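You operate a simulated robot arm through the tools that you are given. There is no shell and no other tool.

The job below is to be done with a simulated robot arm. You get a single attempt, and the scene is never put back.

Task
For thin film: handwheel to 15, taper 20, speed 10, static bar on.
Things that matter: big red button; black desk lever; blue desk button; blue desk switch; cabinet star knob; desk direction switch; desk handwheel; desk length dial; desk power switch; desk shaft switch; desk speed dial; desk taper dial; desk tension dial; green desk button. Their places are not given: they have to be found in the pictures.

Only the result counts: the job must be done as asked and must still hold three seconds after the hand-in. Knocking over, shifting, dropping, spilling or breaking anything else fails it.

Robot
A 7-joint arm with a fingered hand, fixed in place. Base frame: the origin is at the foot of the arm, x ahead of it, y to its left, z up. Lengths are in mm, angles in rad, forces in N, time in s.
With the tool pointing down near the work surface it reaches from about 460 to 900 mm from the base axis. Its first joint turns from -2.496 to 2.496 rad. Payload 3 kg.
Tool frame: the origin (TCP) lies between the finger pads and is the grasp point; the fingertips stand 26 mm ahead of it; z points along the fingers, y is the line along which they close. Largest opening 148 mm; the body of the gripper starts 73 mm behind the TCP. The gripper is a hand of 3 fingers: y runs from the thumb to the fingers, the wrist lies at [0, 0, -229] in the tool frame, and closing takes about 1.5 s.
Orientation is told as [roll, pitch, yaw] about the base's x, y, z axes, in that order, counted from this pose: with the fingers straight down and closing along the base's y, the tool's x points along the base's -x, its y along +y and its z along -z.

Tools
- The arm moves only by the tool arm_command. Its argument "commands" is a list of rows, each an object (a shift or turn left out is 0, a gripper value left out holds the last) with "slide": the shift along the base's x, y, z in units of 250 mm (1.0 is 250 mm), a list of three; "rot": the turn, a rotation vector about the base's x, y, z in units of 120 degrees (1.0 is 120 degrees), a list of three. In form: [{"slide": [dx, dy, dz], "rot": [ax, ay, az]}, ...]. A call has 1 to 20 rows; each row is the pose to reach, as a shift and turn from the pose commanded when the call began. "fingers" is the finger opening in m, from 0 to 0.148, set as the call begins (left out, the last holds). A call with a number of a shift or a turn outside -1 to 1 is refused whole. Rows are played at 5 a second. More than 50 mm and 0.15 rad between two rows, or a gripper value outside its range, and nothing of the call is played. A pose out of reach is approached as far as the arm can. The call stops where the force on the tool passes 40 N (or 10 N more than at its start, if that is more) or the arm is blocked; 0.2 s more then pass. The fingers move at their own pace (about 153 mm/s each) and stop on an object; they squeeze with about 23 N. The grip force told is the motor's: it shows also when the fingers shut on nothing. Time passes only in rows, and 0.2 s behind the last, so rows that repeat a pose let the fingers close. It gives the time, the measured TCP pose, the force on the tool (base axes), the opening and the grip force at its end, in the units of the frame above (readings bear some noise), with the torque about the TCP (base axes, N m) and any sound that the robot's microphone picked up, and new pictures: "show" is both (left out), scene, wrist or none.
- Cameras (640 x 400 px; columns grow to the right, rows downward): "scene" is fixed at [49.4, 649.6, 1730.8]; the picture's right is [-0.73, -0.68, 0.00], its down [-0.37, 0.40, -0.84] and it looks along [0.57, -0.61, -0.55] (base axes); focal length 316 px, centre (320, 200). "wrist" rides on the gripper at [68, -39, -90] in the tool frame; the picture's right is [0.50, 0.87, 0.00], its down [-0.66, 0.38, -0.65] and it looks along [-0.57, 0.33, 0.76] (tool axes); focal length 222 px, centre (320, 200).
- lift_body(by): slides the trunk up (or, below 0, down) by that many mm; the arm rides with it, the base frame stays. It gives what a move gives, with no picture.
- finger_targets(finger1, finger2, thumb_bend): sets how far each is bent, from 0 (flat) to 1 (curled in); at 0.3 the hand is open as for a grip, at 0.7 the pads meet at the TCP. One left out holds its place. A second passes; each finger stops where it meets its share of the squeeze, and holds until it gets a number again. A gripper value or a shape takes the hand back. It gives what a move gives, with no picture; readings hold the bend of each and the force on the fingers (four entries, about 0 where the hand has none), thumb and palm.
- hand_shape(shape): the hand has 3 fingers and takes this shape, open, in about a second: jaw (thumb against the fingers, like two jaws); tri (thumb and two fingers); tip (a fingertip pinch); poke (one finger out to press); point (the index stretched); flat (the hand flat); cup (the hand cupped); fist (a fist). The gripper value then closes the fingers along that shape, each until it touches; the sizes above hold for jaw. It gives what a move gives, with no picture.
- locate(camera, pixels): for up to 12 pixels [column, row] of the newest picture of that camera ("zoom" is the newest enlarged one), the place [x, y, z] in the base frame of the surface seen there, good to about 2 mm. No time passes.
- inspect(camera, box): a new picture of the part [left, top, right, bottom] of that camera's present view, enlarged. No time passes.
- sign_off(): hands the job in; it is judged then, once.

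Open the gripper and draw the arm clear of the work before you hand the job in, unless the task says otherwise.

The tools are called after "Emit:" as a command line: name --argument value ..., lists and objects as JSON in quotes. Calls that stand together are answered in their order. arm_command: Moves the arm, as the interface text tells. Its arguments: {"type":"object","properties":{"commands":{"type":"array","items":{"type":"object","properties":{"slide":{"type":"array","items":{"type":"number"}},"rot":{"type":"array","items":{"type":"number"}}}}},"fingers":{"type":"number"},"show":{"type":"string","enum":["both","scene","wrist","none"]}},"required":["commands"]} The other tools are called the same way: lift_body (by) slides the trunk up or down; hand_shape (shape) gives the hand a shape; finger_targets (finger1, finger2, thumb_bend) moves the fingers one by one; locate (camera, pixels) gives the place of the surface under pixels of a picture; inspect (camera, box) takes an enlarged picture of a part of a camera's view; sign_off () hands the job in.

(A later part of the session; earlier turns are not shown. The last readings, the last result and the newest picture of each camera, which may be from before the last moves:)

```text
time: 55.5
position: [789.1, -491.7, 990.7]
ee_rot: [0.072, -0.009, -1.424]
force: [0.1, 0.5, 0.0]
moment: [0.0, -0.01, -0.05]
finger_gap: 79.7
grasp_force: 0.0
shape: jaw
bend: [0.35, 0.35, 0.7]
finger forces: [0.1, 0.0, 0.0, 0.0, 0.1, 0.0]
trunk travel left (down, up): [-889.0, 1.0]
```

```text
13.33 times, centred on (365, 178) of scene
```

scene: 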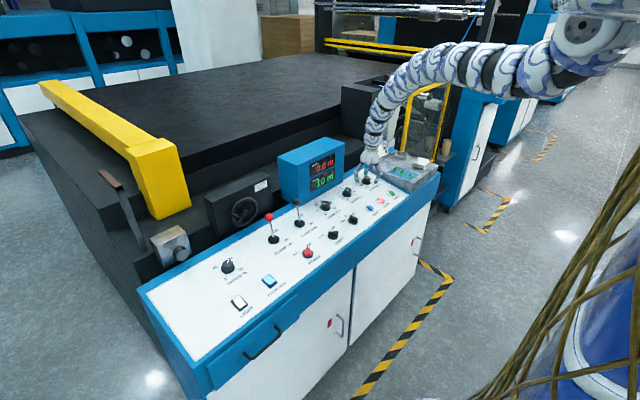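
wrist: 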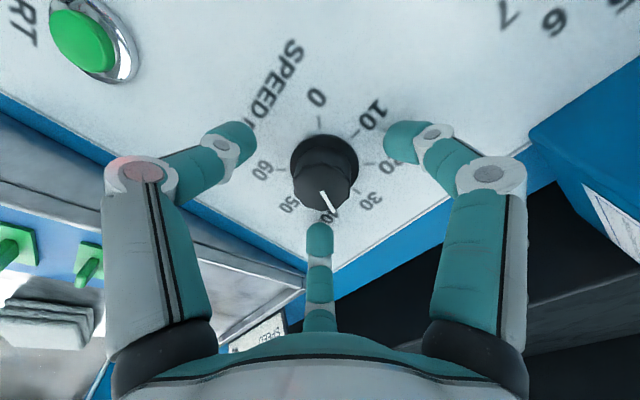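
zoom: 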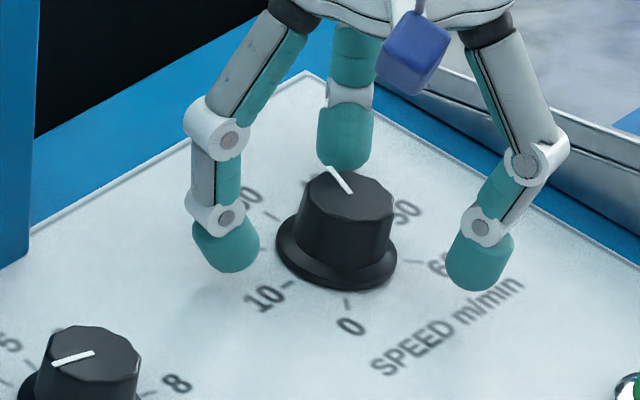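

The pointer now stands near 35 (about 22°). I locate its ends in the zoom for a precise angle before gripping again.

Emit:
locate --camera "zoom" --pixels '[[351, 191], [329, 170], [345, 186], [335, 176], [360, 200], [300, 195]]'

Emit:
inspect --camera "wrist" --box '[280, 150, 360, 220]'

Emit:
locate --camera "zoom" --pixels '[[330, 240], [385, 345], [345, 270], [370, 318], [320, 230], [210, 200], [450, 200]]'

```text
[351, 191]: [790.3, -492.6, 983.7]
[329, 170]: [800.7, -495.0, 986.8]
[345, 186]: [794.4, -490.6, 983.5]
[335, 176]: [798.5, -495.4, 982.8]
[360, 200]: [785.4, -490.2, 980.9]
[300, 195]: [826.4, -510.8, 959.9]
```

```text
5.71 times, centred on (320, 185) of wrist
```

zoom: 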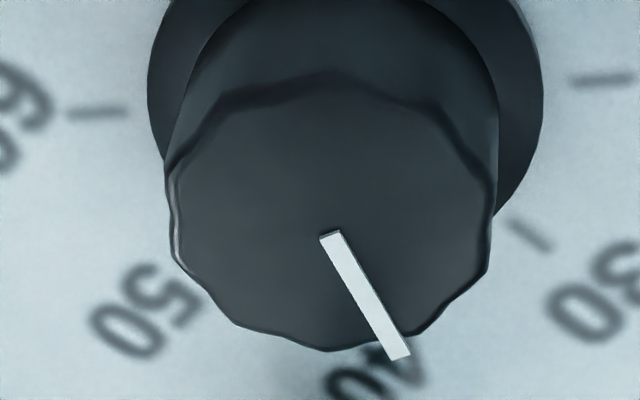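

```text
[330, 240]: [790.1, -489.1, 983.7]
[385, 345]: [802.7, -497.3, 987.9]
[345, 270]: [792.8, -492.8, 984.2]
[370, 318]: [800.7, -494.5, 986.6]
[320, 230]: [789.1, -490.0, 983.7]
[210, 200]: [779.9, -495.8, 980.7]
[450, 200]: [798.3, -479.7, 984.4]
```

Pointer is about 23°, as expected after the first turn. I recentre slightly, close again, and then turn +112°.

Emit:
arm_command --commands '[{"slide": [0.005, 0.005, 0.006]}, {"slide": [0.005, 0.005, 0.006]}]' --show "none"

Emit:
arm_command --commands '[{"slide": [0, 0, 0]}, {"slide": [0, 0, 0]}, {"slide": [0, 0, 0]}, {"slide": [0, 0, 0]}, {"slide": [0, 0, 0]}, {"slide": [0, 0, 0]}, {"slide": [0, 0, 0]}, {"slide": [0, 0, 0]}]' --fingers 0.015 --show "none"

Emit:
arm_command --commands '[{"rot": [-0.0047, 0, 0.0665]}, {"rot": [-0.0093, 0, 0.133]}, {"rot": [-0.014, 0, 0.1995]}, {"rot": [-0.0187, 0, 0.266]}, {"rot": [-0.0234, 0, 0.3325]}, {"rot": [-0.028, 0, 0.399]}, {"rot": [-0.0327, 0, 0.4655]}, {"rot": [-0.0374, 0, 0.532]}, {"rot": [-0.042, 0, 0.5985]}, {"rot": [-0.0467, 0, 0.665]}, {"rot": [-0.0514, 0, 0.7315]}, {"rot": [-0.056, 0, 0.798]}, {"rot": [-0.0607, 0, 0.8645]}, {"rot": [-0.0654, 0, 0.931]}, {"rot": [-0.0654, 0, 0.931]}]' --show "both"

Emit:
inspect --camera "scene" --box '[345, 163, 385, 193]'

Emit:
inspect --camera "wrist" --box '[220, 80, 420, 220]'

```text
time: 56.0
position: [789.9, -490.0, 992.6]
ee_rot: [0.071, -0.013, -1.422]
force: [0.2, -0.7, -0.1]
moment: [0.0, 0.02, -0.02]
finger_gap: 79.3
grasp_force: 0.0
shape: jaw
bend: [0.35, 0.35, 0.7]
finger forces: [0.1, 0.0, 0.0, 0.0, 0.0, 0.0]
trunk travel left (down, up): [-889.0, 1.0]
```

```text
time: 57.9
position: [790.3, -489.5, 992.5]
ee_rot: [0.071, -0.01, -1.422]
force: [-1.0, -1.5, -2.7]
moment: [-0.04, 0.0, -0.03]
finger_gap: 24.9
grasp_force: 23.2
shape: jaw
bend: [0.74, 0.74, 0.7]
finger forces: [20.6, 21.3, 0.0, 0.1, 22.5, 0.1]
trunk travel left (down, up): [-889.0, 1.0]
```

```text
time: 61.0
position: [791.8, -490.2, 993.3]
ee_rot: [-0.033, -0.063, 0.535]
force: [1.5, -5.1, -3.5]
moment: [-0.38, -0.32, -0.07]
finger_gap: 25.0
grasp_force: 22.8
shape: jaw
bend: [0.56, 0.75, 0.7]
finger forces: [21.8, 21.6, 0.0, 0.1, 28.5, 0.0]
trunk travel left (down, up): [-889.0, 1.0]
```

scene: 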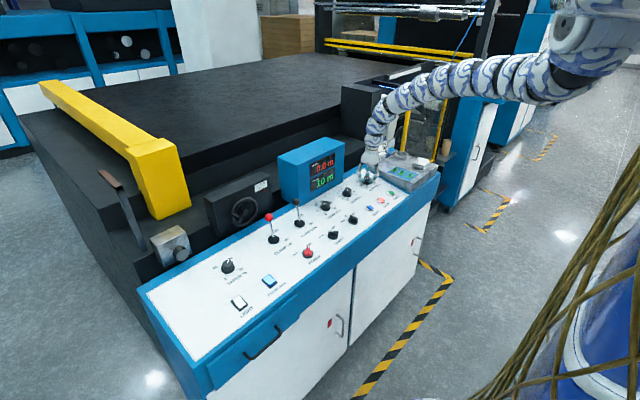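
wrist: 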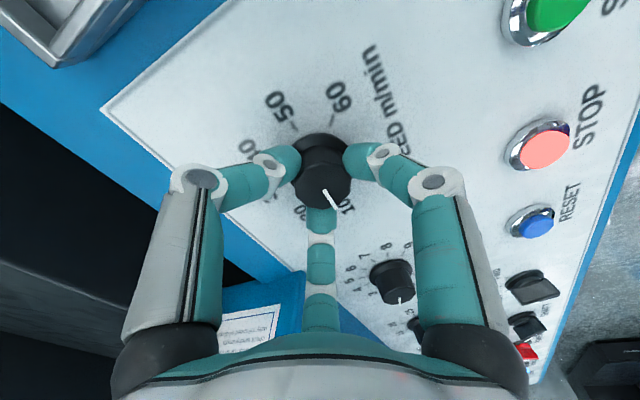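

```text
13.33 times, centred on (365, 178) of scene
```

zoom: 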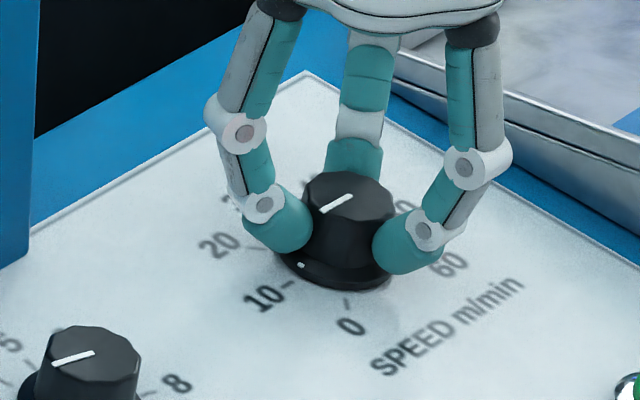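

```text
2.86 times, centred on (320, 150) of wrist
```

zoom: 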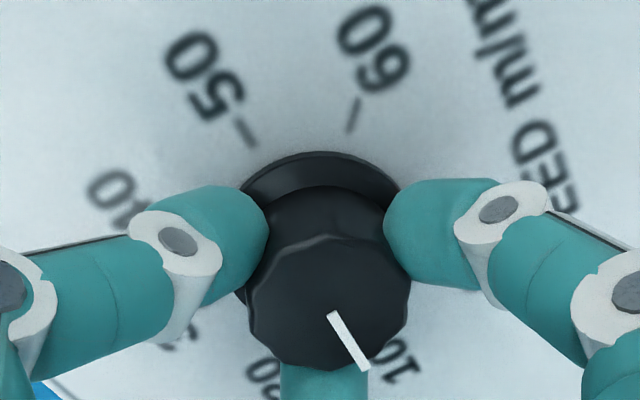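

The skirt mark now lies near the 10 tick. I open and draw back outward/up to read the dial.

Emit:
arm_command --commands '[{"slide": [0, 0, 0]}, {"slide": [0, 0, 0]}, {"slide": [0, 0, 0]}, {"slide": [0, 0, 0]}, {"slide": [0, 0, 0]}, {"slide": [0.02, 0, 0.05]}, {"slide": [0.055, -0.005, 0.13]}, {"slide": [0.1, -0.01, 0.24]}, {"slide": [0.14, -0.02, 0.32]}, {"slide": [0.14, -0.02, 0.32]}]' --fingers 0.08 --show "both"

Emit:
inspect --camera "scene" --box '[345, 163, 385, 193]'

Emit:
inspect --camera "wrist" --box '[280, 20, 420, 120]'

```text
time: 63.2
position: [824.8, -494.1, 1073.1]
ee_rot: [-0.033, -0.061, 0.534]
force: [-0.2, 0.6, -0.1]
moment: [-0.01, 0.01, -0.07]
finger_gap: 79.5
grasp_force: 0.0
shape: jaw
bend: [0.35, 0.35, 0.7]
finger forces: [0.0, 0.0, 0.0, 0.0, 0.1, 0.1]
trunk travel left (down, up): [-889.0, 1.0]
```

scene: 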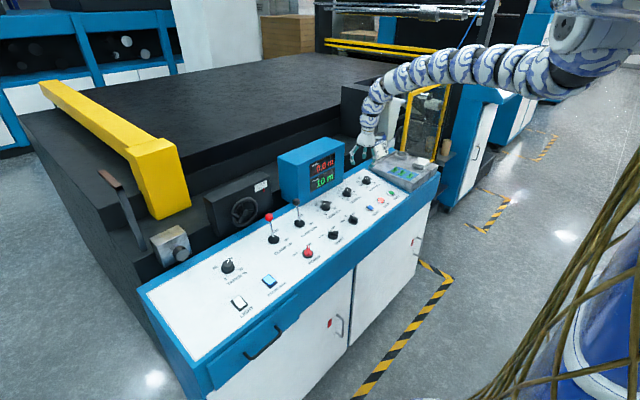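
wrist: 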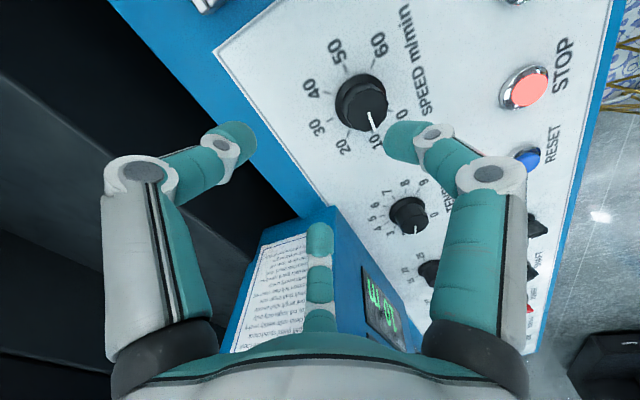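

```text
13.33 times, centred on (365, 178) of scene
```

zoom: 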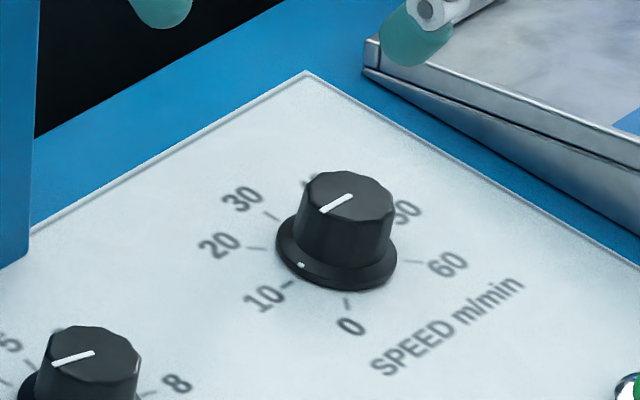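

```text
4.00 times, centred on (350, 70) of wrist
```

zoom: 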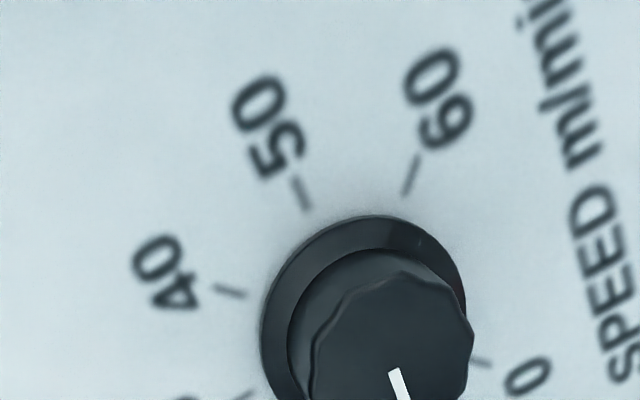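

I re-zoom the wrist view on the whole dial around (362,105).

Emit:
inspect --camera "wrist" --box '[310, 50, 414, 154]'

Emit:
locate --camera "zoom" --pixels '[[375, 265], [375, 275], [330, 235], [250, 150]]'

Emit:
inspect --camera "scene" --box '[353, 168, 381, 190]'

Emit:
locate --camera "zoom" --pixels '[[341, 153], [291, 182], [247, 280], [225, 318], [329, 348], [170, 250], [190, 193]]'

```text
3.85 times, centred on (362, 102) of wrist
```

zoom: 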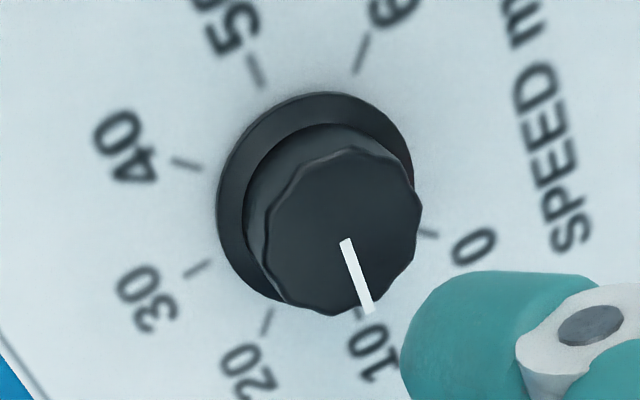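

```text
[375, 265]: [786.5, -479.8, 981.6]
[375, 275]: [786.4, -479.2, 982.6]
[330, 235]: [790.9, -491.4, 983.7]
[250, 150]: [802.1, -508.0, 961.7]
```

```text
16.00 times, centred on (367, 179) of scene
```

zoom: 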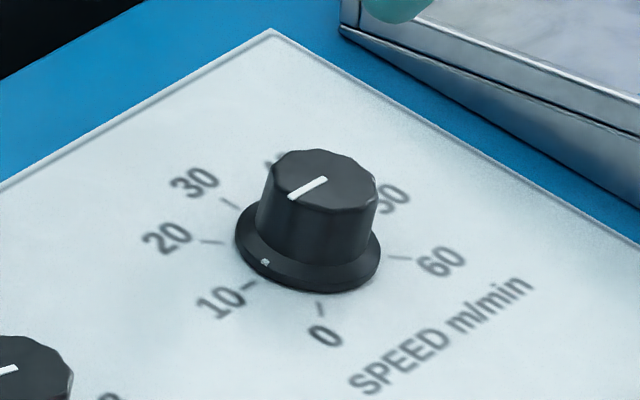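

```text
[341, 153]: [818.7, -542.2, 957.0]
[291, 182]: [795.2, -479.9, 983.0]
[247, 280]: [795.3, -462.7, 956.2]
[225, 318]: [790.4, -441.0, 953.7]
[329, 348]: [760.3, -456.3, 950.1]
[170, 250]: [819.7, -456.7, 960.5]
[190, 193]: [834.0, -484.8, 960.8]
```

By the ticks the pointer is at about -84° (11.3), so about 6° more is needed. I turn the hand back 15°, descend around the knob and grip again.

Emit:
arm_command --commands '[{"slide": [0, 0, 0], "rot": [0.0044, 0, -0.0624]}, {"slide": [0, 0, 0], "rot": [0.00875, 0, -0.1247]}, {"slide": [-0.05, 0.006, -0.11], "rot": [0.00875, 0, -0.1247]}, {"slide": [-0.086, 0.012, -0.19], "rot": [0.00875, 0, -0.1247]}, {"slide": [-0.12, 0.0156, -0.265], "rot": [0.00875, 0, -0.1247]}, {"slide": [-0.138, 0.0156, -0.32], "rot": [0.00875, 0, -0.1247]}, {"slide": [-0.138, 0.0156, -0.32], "rot": [0.00875, 0, -0.1247]}]' --show "none"

Emit:
arm_command --commands '[{"slide": [0, 0, 0]}, {"slide": [0, 0, 0]}, {"slide": [0, 0, 0]}, {"slide": [0, 0, 0]}, {"slide": [0, 0, 0]}, {"slide": [0, 0, 0]}, {"slide": [0, 0, 0]}, {"slide": [0, 0, 0]}]' --fingers 0.015 --show "wrist"

Emit:
inspect --camera "scene" --box '[353, 168, 381, 190]'

```text
time: 64.8
position: [790.6, -492.2, 993.9]
ee_rot: [-0.017, -0.068, 0.271]
force: [-0.4, 0.5, 0.0]
moment: [0.0, -0.02, 0.0]
finger_gap: 79.9
grasp_force: 0.0
shape: jaw
bend: [0.34, 0.35, 0.7]
finger forces: [0.1, 0.0, 0.1, 0.0, 0.1, 0.0]
trunk travel left (down, up): [-889.0, 1.0]
```

```text
time: 66.7
position: [791.0, -492.2, 992.0]
ee_rot: [-0.017, -0.068, 0.27]
force: [0.2, -0.6, -2.8]
moment: [-0.02, -0.06, 0.0]
finger_gap: 24.9
grasp_force: 23.1
shape: jaw
bend: [0.74, 0.75, 0.7]
finger forces: [21.6, 20.1, 0.2, 0.1, 21.0, 0.0]
trunk travel left (down, up): [-889.0, 1.0]
```

wrist: 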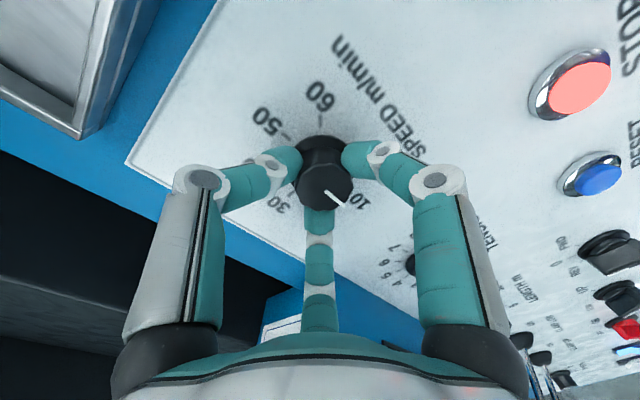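

```text
16.00 times, centred on (367, 179) of scene
```

zoom: 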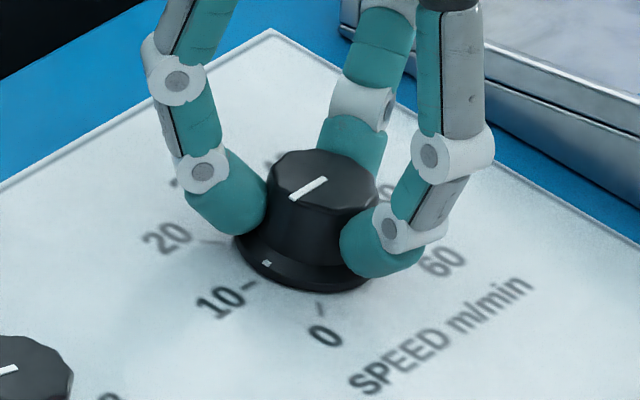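

Grip is firm again. I turn +8° and then look at the pointer (it should become parallel to the direction of the 10 tick).

Emit:
arm_command --commands '[{"rot": [-0.0024, 0, 0.0333]}, {"rot": [-0.0047, 0, 0.0665]}, {"rot": [-0.0047, 0, 0.0665]}]' --show "wrist"

Emit:
inspect --camera "scene" --box '[353, 168, 381, 190]'

```text
time: 67.5
position: [790.2, -490.8, 992.7]
ee_rot: [-0.026, -0.066, 0.414]
force: [2.4, -1.0, -6.2]
moment: [-0.05, -0.06, -0.01]
finger_gap: 24.6
grasp_force: 22.9
shape: jaw
bend: [0.74, 0.75, 0.7]
finger forces: [21.0, 20.7, 0.0, 0.0, 21.9, 0.0]
trunk travel left (down, up): [-889.0, 1.0]
```

wrist: 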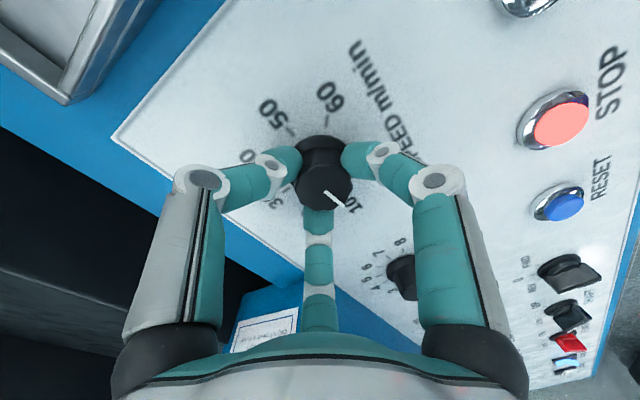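

```text
16.00 times, centred on (367, 179) of scene
```

zoom: 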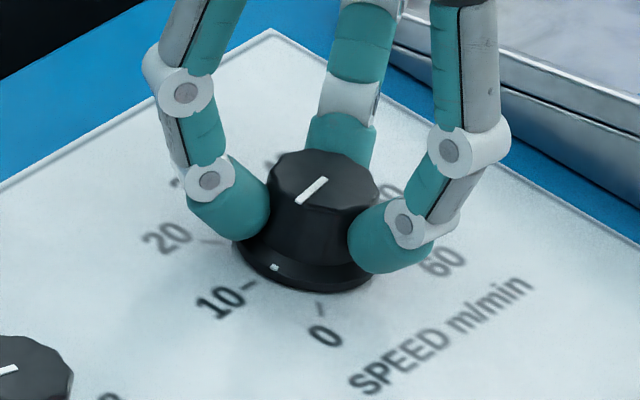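

The scene view suggests about -94°; I check with a wrist zoom before correcting.

Emit:
inspect --camera "wrist" --box '[230, 70, 390, 230]'

```text
2.50 times, centred on (310, 150) of wrist
```

zoom: 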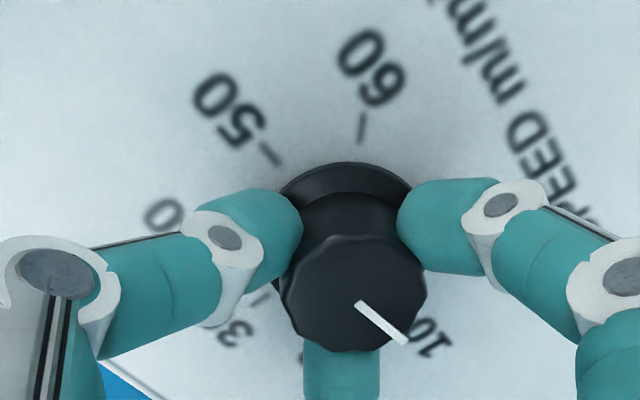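

Hard to judge with the fingers in the way; I open and retreat to read the dial from above again.

Emit:
arm_command --commands '[{"slide": [0, 0, 0]}, {"slide": [0, 0, 0]}, {"slide": [0, 0, 0]}, {"slide": [0, 0, 0]}, {"slide": [0, 0, 0]}, {"slide": [0.02, 0, 0.05]}, {"slide": [0.055, -0.005, 0.13]}, {"slide": [0.1, -0.01, 0.24]}, {"slide": [0.14, -0.02, 0.32]}, {"slide": [0.14, -0.02, 0.32]}]' --fingers 0.08 --show "both"

Emit:
inspect --camera "wrist" --box '[300, 50, 404, 154]'

Emit:
inspect --camera "scene" --box '[357, 171, 376, 187]'

```text
time: 69.7
position: [825.6, -496.6, 1074.4]
ee_rot: [-0.026, -0.065, 0.411]
force: [-0.8, 0.2, 0.2]
moment: [0.01, 0.02, 0.01]
finger_gap: 79.6
grasp_force: 0.1
shape: jaw
bend: [0.35, 0.35, 0.7]
finger forces: [0.0, 0.0, 0.0, 0.1, 0.0, 0.1]
trunk travel left (down, up): [-889.0, 1.0]
```

scene: 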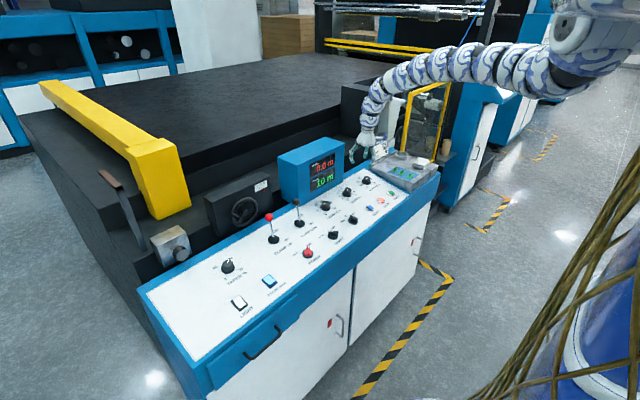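
wrist: 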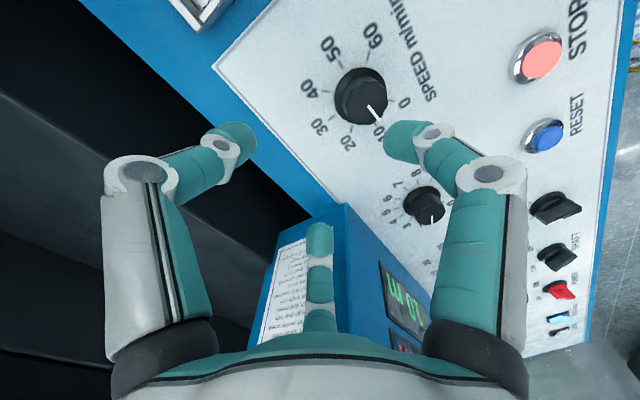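

```text
3.85 times, centred on (352, 102) of wrist
```

zoom: 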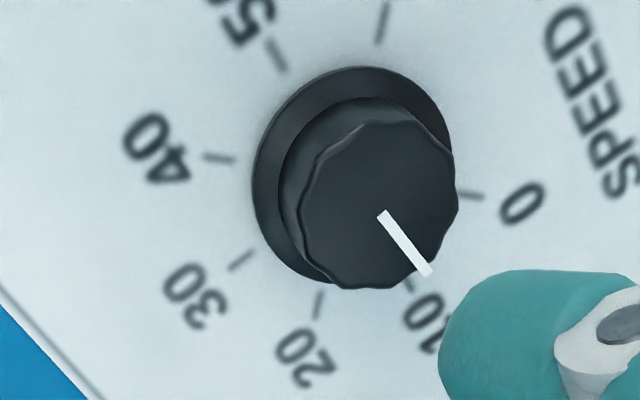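

```text
16.00 times, centred on (366, 179) of scene
```

zoom: 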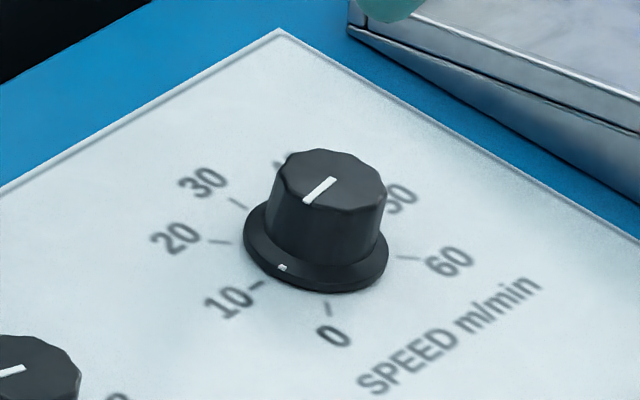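

Back-projecting the pointer ends gives about -96.5° (value ≈ 8.5), slightly past; before it was -85.3°. I go down again, grip, and check before turning back about 6.5°.

Emit:
arm_command --commands '[{"slide": [-0.05, 0.012, -0.11]}, {"slide": [-0.086, 0.018, -0.19]}, {"slide": [-0.12, 0.022, -0.265]}, {"slide": [-0.14, 0.0236, -0.322]}, {"slide": [-0.14, 0.0236, -0.322]}]' --show "wrist"

Emit:
inspect --camera "wrist" --box '[240, 90, 400, 220]'

```text
time: 70.8
position: [790.4, -491.2, 993.2]
ee_rot: [-0.025, -0.064, 0.41]
force: [0.2, 0.5, 0.4]
moment: [-0.03, 0.02, 0.0]
finger_gap: 79.6
grasp_force: 0.1
shape: jaw
bend: [0.35, 0.35, 0.7]
finger forces: [0.0, 0.0, 0.1, 0.0, 0.0, 0.0]
trunk travel left (down, up): [-889.0, 1.0]
```

wrist: 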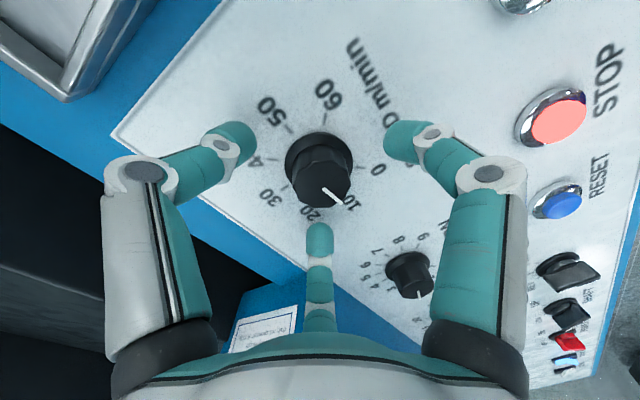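

```text
3.08 times, centred on (320, 155) of wrist
```

zoom: 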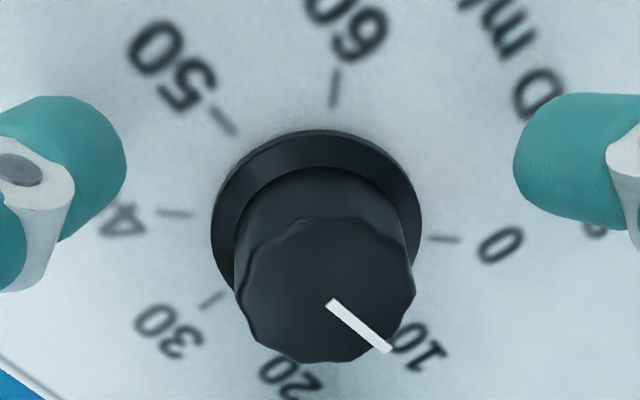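

A calibrated back-projection (ticks come out right within 1°) puts the pointer at about -98° (8.3), and the knob 2 mm more to +y than I assumed. I recentre by (+1,+2) mm and close the fingers.

Emit:
arm_command --commands '[{"slide": [0.004, 0.008, 0]}, {"slide": [0.004, 0.008, 0]}]' --show "none"

Emit:
arm_command --commands '[{"slide": [0, 0, 0]}, {"slide": [0, 0, 0]}, {"slide": [0, 0, 0]}, {"slide": [0, 0, 0]}, {"slide": [0, 0, 0]}, {"slide": [0, 0, 0]}, {"slide": [0, 0, 0]}, {"slide": [0, 0, 0]}]' --fingers 0.015 --show "wrist"

Emit:
inspect --camera "wrist" --box '[240, 90, 400, 220]'

Emit:
inspect --camera "scene" --box '[357, 171, 376, 187]'

```text
time: 71.5
position: [791.6, -487.2, 994.0]
ee_rot: [-0.025, -0.065, 0.413]
force: [0.1, -0.4, 0.5]
moment: [-0.02, 0.0, -0.05]
finger_gap: 79.7
grasp_force: 0.1
shape: jaw
bend: [0.35, 0.35, 0.7]
finger forces: [0.0, 0.1, 0.0, 0.1, 0.0, 0.0]
trunk travel left (down, up): [-889.0, 1.0]
```

```text
time: 73.2
position: [791.7, -488.5, 993.4]
ee_rot: [-0.028, -0.065, 0.411]
force: [-1.8, -5.2, -2.1]
moment: [-0.16, -0.02, -0.04]
finger_gap: 25.1
grasp_force: 22.4
shape: jaw
bend: [0.74, 0.75, 0.7]
finger forces: [21.9, 19.7, 0.0, 0.1, 25.5, 0.1]
trunk travel left (down, up): [-889.0, 1.0]
```

wrist: 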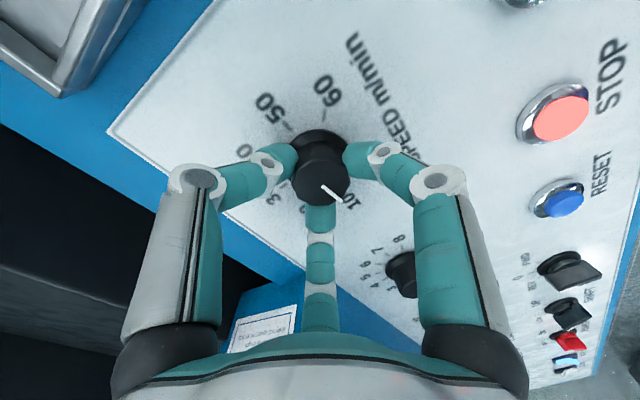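

```text
3.08 times, centred on (320, 155) of wrist
```

zoom: 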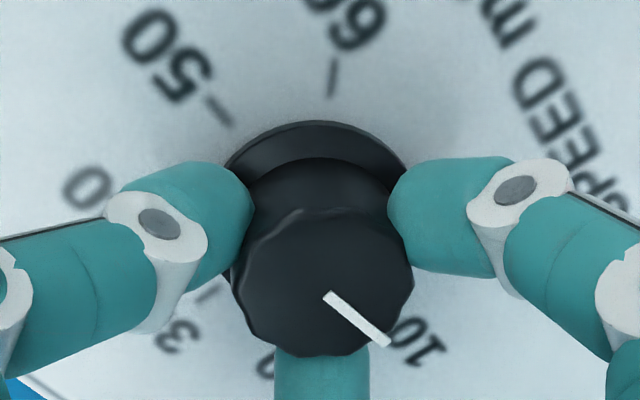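

```text
16.00 times, centred on (366, 179) of scene
```

zoom: 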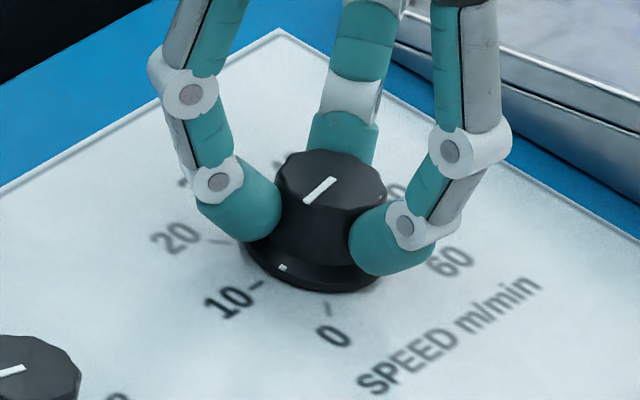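

The pointer did not move on gripping. I turn -7.5° (clockwise) and compare.

Emit:
arm_command --commands '[{"rot": [0.0022, 0, -0.0312]}, {"rot": [0.0044, 0, -0.0623]}, {"rot": [0.0044, 0, -0.0623]}, {"rot": [0.0044, 0, -0.0623]}]' --show "wrist"

Emit:
inspect --camera "scene" --box '[357, 171, 376, 187]'

Emit:
arm_command --commands '[{"slide": [0, 0, 0]}, {"slide": [0, 0, 0]}, {"slide": [0, 0, 0]}, {"slide": [0, 0, 0]}, {"slide": [0, 0, 0]}, {"slide": [0, 0, 0]}]' --fingers 0.08 --show "wrist"

Emit:
inspect --camera "wrist" --box '[240, 90, 400, 220]'

Emit:
inspect --camera "scene" --box '[357, 171, 376, 187]'

```text
time: 74.2
position: [792.7, -488.6, 994.6]
ee_rot: [-0.018, -0.069, 0.279]
force: [-2.5, -5.9, -0.5]
moment: [-0.17, -0.02, -0.02]
finger_gap: 25.3
grasp_force: 23.0
shape: jaw
bend: [0.74, 0.75, 0.7]
finger forces: [22.4, 20.1, 0.0, 0.0, 26.5, 0.1]
trunk travel left (down, up): [-889.0, 1.0]
```

wrist: 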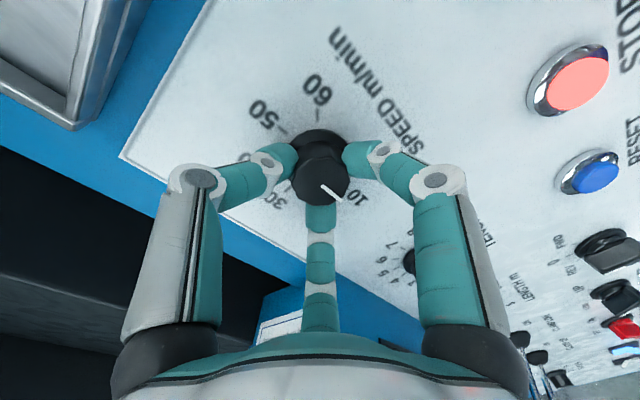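

```text
16.00 times, centred on (366, 179) of scene
```

zoom: 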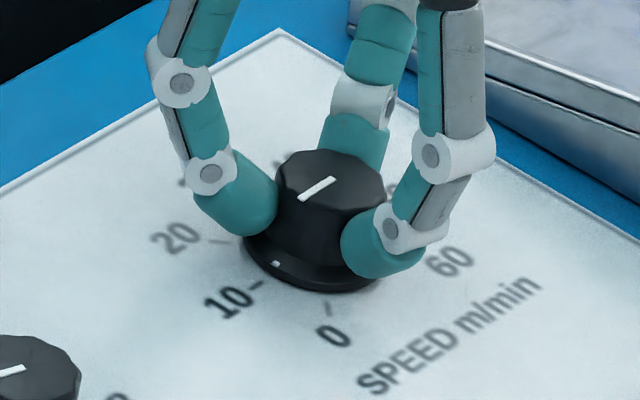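

```text
time: 75.7
position: [792.2, -487.6, 993.2]
ee_rot: [-0.019, -0.068, 0.279]
force: [-0.2, 0.3, -0.2]
moment: [0.0, 0.01, 0.0]
finger_gap: 79.7
grasp_force: 0.1
shape: jaw
bend: [0.35, 0.35, 0.7]
finger forces: [0.0, 0.1, 0.1, 0.1, 0.1, 0.1]
trunk travel left (down, up): [-889.0, 1.0]
```

wrist: 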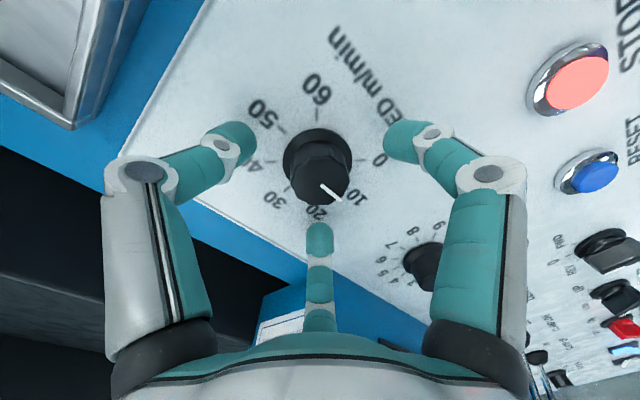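

```text
3.08 times, centred on (320, 155) of wrist
```

zoom: 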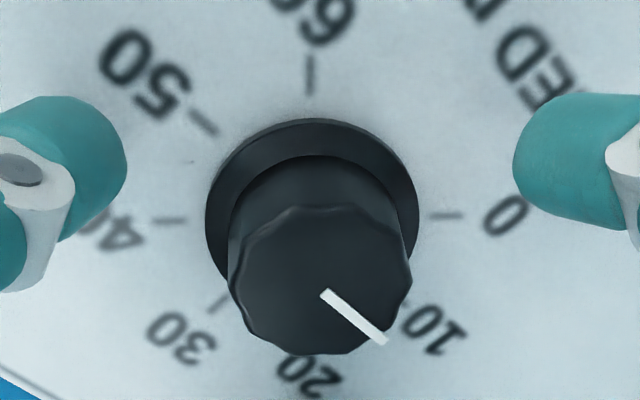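

```text
16.00 times, centred on (366, 179) of scene
```

zoom: 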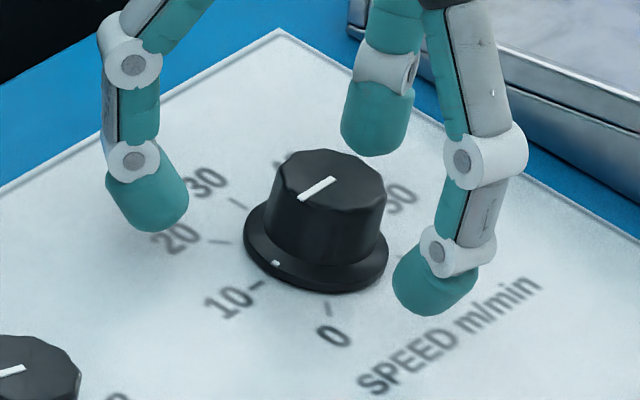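

By the calibrated projection the pointer is now at -92.3° (about 9.5). One more small correction: close, turn -3.3°, open.

Emit:
arm_command --commands '[{"slide": [0, 0, 0]}, {"slide": [0, 0, 0]}, {"slide": [0, 0, 0]}, {"slide": [0, 0, 0]}, {"slide": [0, 0, 0]}, {"slide": [0, 0, 0]}, {"slide": [0, 0, 0]}, {"slide": [0, 0, 0]}, {"rot": [0.001, 0, -0.014]}, {"rot": [0.0019, 0, -0.0275]}, {"rot": [0.0019, 0, -0.0275]}, {"rot": [0.0019, 0, -0.0275]}]' --fingers 0.015 --show "none"

Emit:
arm_command --commands '[{"slide": [0, 0, 0]}, {"slide": [0, 0, 0]}, {"slide": [0, 0, 0]}, {"slide": [0, 0, 0]}, {"slide": [0, 0, 0]}, {"slide": [0, 0, 0]}]' --fingers 0.08 --show "wrist"

Emit:
inspect --camera "wrist" --box '[240, 90, 400, 220]'

Emit:
inspect --camera "scene" --box '[357, 171, 376, 187]'

```text
time: 78.2
position: [791.6, -487.2, 993.9]
ee_rot: [-0.014, -0.071, 0.222]
force: [2.7, -4.2, 1.3]
moment: [-0.13, -0.11, -0.02]
finger_gap: 25.3
grasp_force: 22.9
shape: jaw
bend: [0.74, 0.75, 0.7]
finger forces: [21.0, 21.6, 0.0, 0.1, 25.8, 0.1]
trunk travel left (down, up): [-889.0, 1.0]
```

```text
time: 79.7
position: [791.2, -488.1, 993.0]
ee_rot: [-0.014, -0.069, 0.221]
force: [0.0, 0.0, 1.1]
moment: [0.02, -0.02, -0.01]
finger_gap: 79.3
grasp_force: 0.0
shape: jaw
bend: [0.35, 0.35, 0.7]
finger forces: [0.0, 0.0, 0.1, 0.0, 0.0, 0.0]
trunk travel left (down, up): [-889.0, 1.0]
```

wrist: 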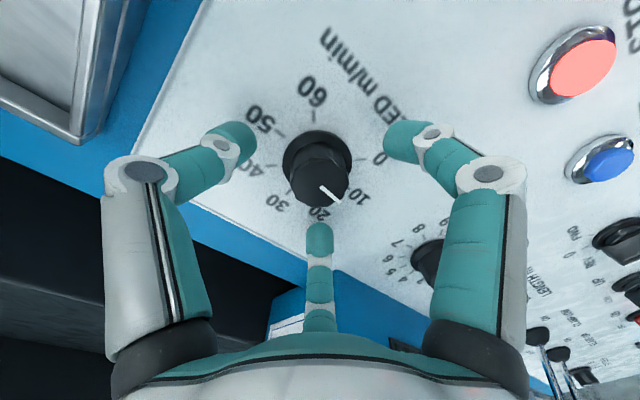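

```text
3.08 times, centred on (320, 155) of wrist
```

zoom: 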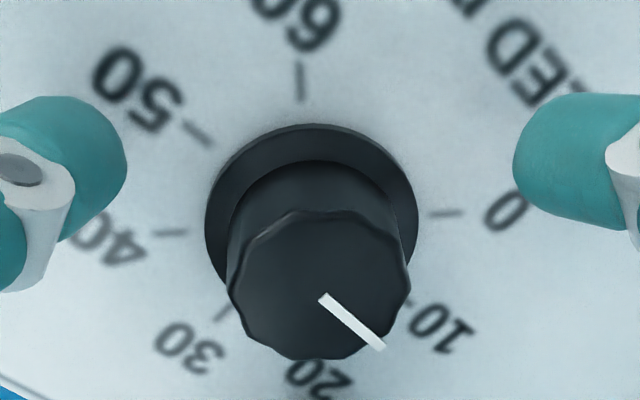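

```text
16.00 times, centred on (366, 179) of scene
```

zoom: 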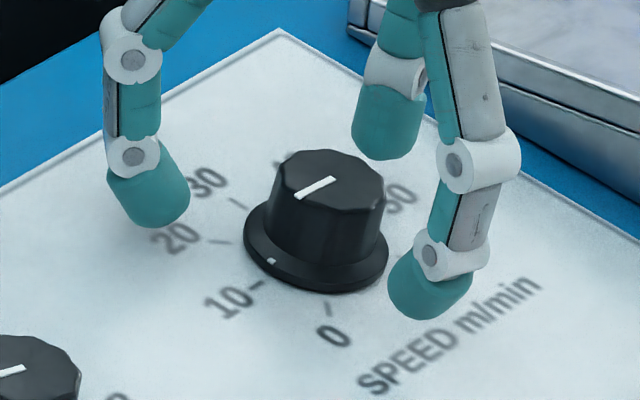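

Now the pointer reads about -87.3° (10.6). I make one more fine correction under observation: close first and look at the pointer while gripped.

Emit:
arm_command --commands '[{"slide": [0, 0, 0]}, {"slide": [0, 0, 0]}, {"slide": [0, 0, 0]}, {"slide": [0, 0, 0]}, {"slide": [0, 0, 0]}, {"slide": [0, 0, 0]}, {"slide": [0, 0, 0]}, {"slide": [0, 0, 0]}]' --fingers 0.015 --show "none"

Emit:
inspect --camera "wrist" --box '[280, 150, 360, 215]'

Emit:
arm_command --commands '[{"rot": [-0.0014, 0, 0.02]}, {"rot": [-0.0014, 0, 0.02]}, {"rot": [-0.0014, 0, 0.02]}]' --show "none"

Emit:
inspect --camera "wrist" --box '[280, 150, 360, 215]'

Emit:
inspect --camera "wrist" --box '[240, 90, 400, 220]'

```text
time: 81.5
position: [791.7, -488.9, 993.0]
ee_rot: [-0.011, -0.07, 0.221]
force: [-1.6, -4.6, -2.8]
moment: [-0.17, -0.01, -0.02]
finger_gap: 25.1
grasp_force: 22.8
shape: jaw
bend: [0.74, 0.75, 0.7]
finger forces: [21.4, 19.4, 0.1, 0.0, 25.3, 0.0]
trunk travel left (down, up): [-889.0, 1.0]
```

```text
6.15 times, centred on (320, 182) of wrist
```

zoom: 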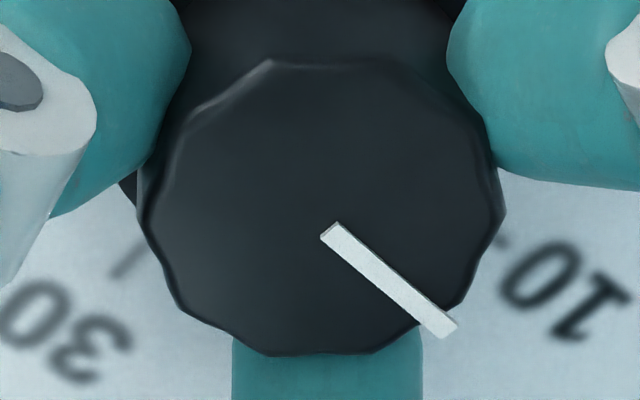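

```text
time: 82.2
position: [791.5, -488.4, 992.9]
ee_rot: [-0.015, -0.068, 0.263]
force: [-3.6, -5.6, -6.8]
moment: [-0.19, -0.02, -0.03]
finger_gap: 25.0
grasp_force: 22.8
shape: jaw
bend: [0.74, 0.75, 0.7]
finger forces: [22.4, 18.9, 0.0, 0.0, 25.4, 0.0]
trunk travel left (down, up): [-889.0, 1.0]
```

```text
6.15 times, centred on (320, 182) of wrist
```

zoom: 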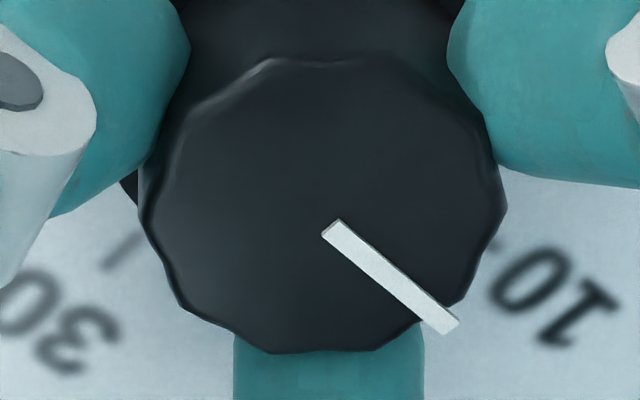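

```text
3.08 times, centred on (320, 155) of wrist
```

zoom: 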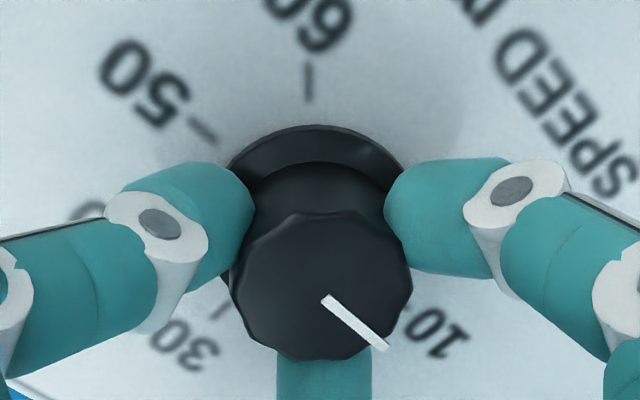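

While gripped the knob moved with the hand by 2.4°, giving about -89.5° (value ≈ 10.1). I open and retreat outward and up, then re-read.

Emit:
arm_command --commands '[{"slide": [0, 0, 0]}, {"slide": [0, 0, 0]}, {"slide": [0, 0, 0]}, {"slide": [0, 0, 0]}, {"slide": [0, 0, 0]}, {"slide": [0, 0, 0]}]' --fingers 0.08 --show "wrist"

Emit:
inspect --camera "wrist" --box '[240, 90, 400, 220]'

Emit:
arm_command --commands '[{"slide": [0.02, 0, 0.05]}, {"slide": [0.055, -0.005, 0.13]}, {"slide": [0.1, -0.01, 0.24]}, {"slide": [0.14, -0.02, 0.32]}, {"slide": [0.2, -0.02, 0.46]}, {"slide": [0.28, -0.02, 0.64]}, {"slide": [0.34, -0.02, 0.8]}, {"slide": [0.34, -0.02, 0.8]}]' --show "scene"

Emit:
inspect --camera "scene" --box '[357, 171, 376, 187]'

```text
time: 83.7
position: [792.4, -487.9, 993.9]
ee_rot: [-0.017, -0.068, 0.263]
force: [0.0, -0.9, 0.1]
moment: [0.0, -0.02, 0.0]
finger_gap: 79.6
grasp_force: 0.1
shape: jaw
bend: [0.35, 0.35, 0.7]
finger forces: [0.0, 0.0, 0.1, 0.0, 0.1, 0.1]
trunk travel left (down, up): [-889.0, 1.0]
```

wrist: 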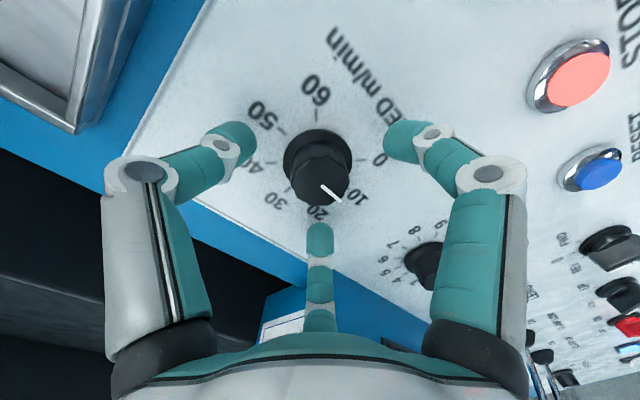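

```text
3.08 times, centred on (320, 155) of wrist
```

zoom: 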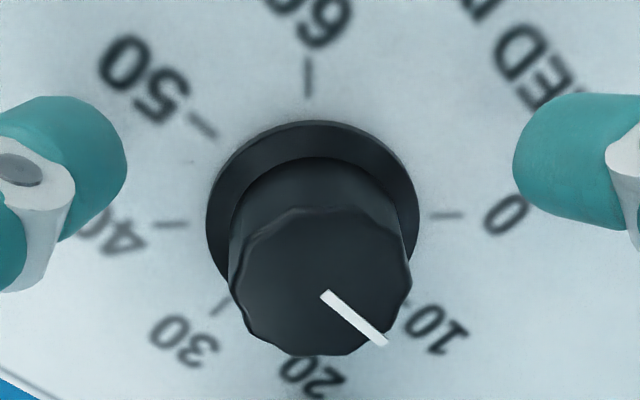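

```text
time: 85.5
position: [875.7, -492.4, 1194.9]
ee_rot: [-0.016, -0.068, 0.263]
force: [0.7, 0.1, 0.6]
moment: [0.03, 0.0, 0.01]
finger_gap: 79.3
grasp_force: 0.1
shape: jaw
bend: [0.34, 0.35, 0.7]
finger forces: [0.0, 0.0, 0.1, 0.0, 0.1, 0.0]
trunk travel left (down, up): [-889.0, 1.0]
```

scene: 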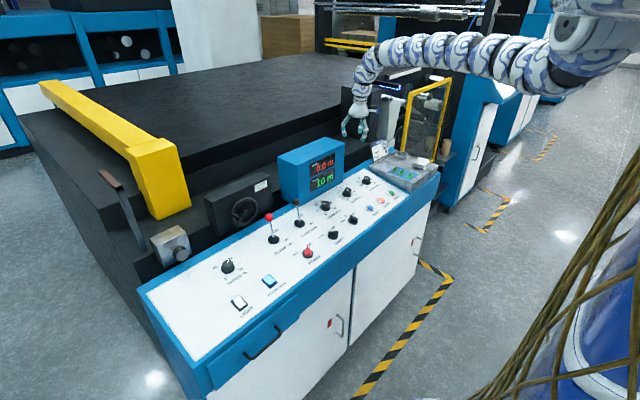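

```text
16.00 times, centred on (366, 179) of scene
```

zoom: 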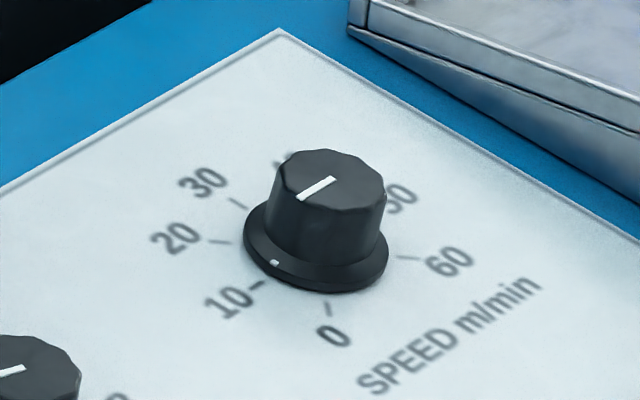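

Speed reads 10.0 by comparison with the calibrated views. Next the handwheel: I try the "point" shape here in free air to see how far a single finger reaches.

Emit:
hand_shape --shape "point"

Emit:
inspect --camera "scene" --box '[325, 50, 405, 150]'

Emit:
inspect --camera "wrist" --box '[0, 0, 640, 400]'

```text
time: 86.3
position: [878.0, -492.4, 1195.7]
ee_rot: [-0.016, -0.068, 0.264]
force: [-0.1, -0.2, -0.4]
moment: [0.03, 0.0, 0.02]
finger_gap: 142.0
grasp_force: 0.0
shape: point
bend: [0.7, 1.0, 0.87]
finger forces: [0.1, 0.1, 0.0, 0.0, 0.0, 0.0]
trunk travel left (down, up): [-889.0, 1.0]
```

```text
4.00 times, centred on (365, 100) of scene
```

zoom: 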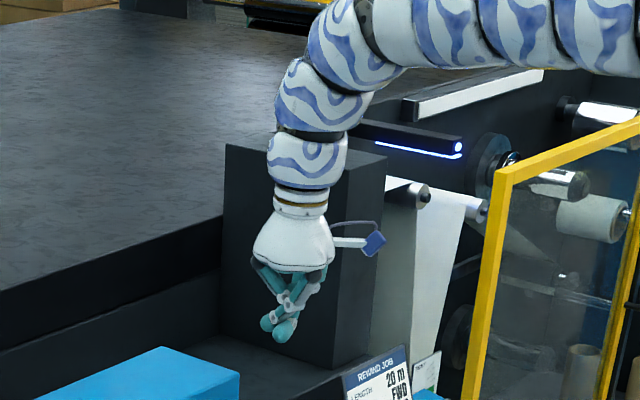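

```text
1.00 times, centred on (320, 200) of wrist (not enlarged: the box is as wide or as high as the picture)
```

zoom: 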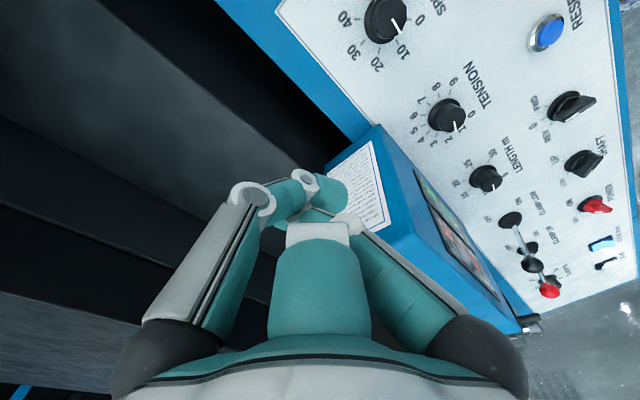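

The hand may still be moving into the shape; I let 0.6 s pass and look again.

Emit:
arm_command --commands '[{"slide": [0, 0, 0]}, {"slide": [0, 0, 0]}, {"slide": [0, 0, 0]}]' --show "wrist"

Emit:
inspect --camera "scene" --box '[335, 90, 395, 145]'

```text
time: 87.2
position: [876.8, -492.5, 1194.9]
ee_rot: [-0.015, -0.068, 0.264]
force: [0.4, -0.2, -0.8]
moment: [0.0, 0.04, 0.05]
finger_gap: 142.1
grasp_force: 0.0
shape: point
bend: [0.7, 1.0, 0.87]
finger forces: [0.0, 0.0, 0.0, 0.1, 0.0, 0.0]
trunk travel left (down, up): [-889.0, 1.0]
```

wrist: 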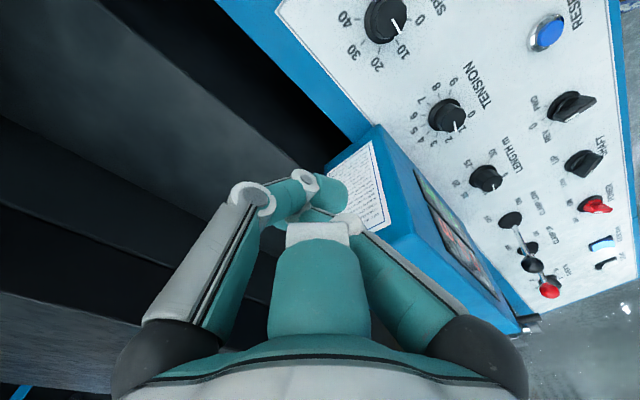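

```text
7.27 times, centred on (365, 118) of scene
```

zoom: 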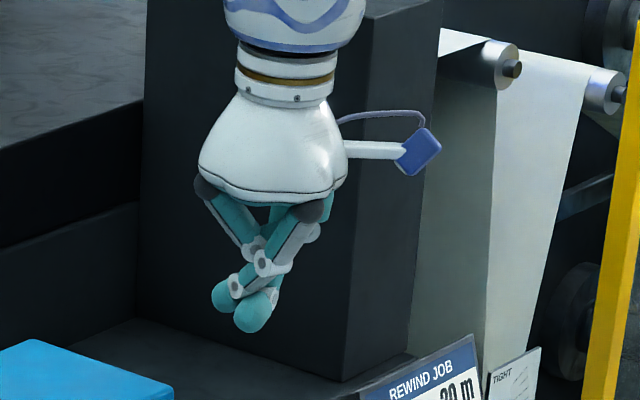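

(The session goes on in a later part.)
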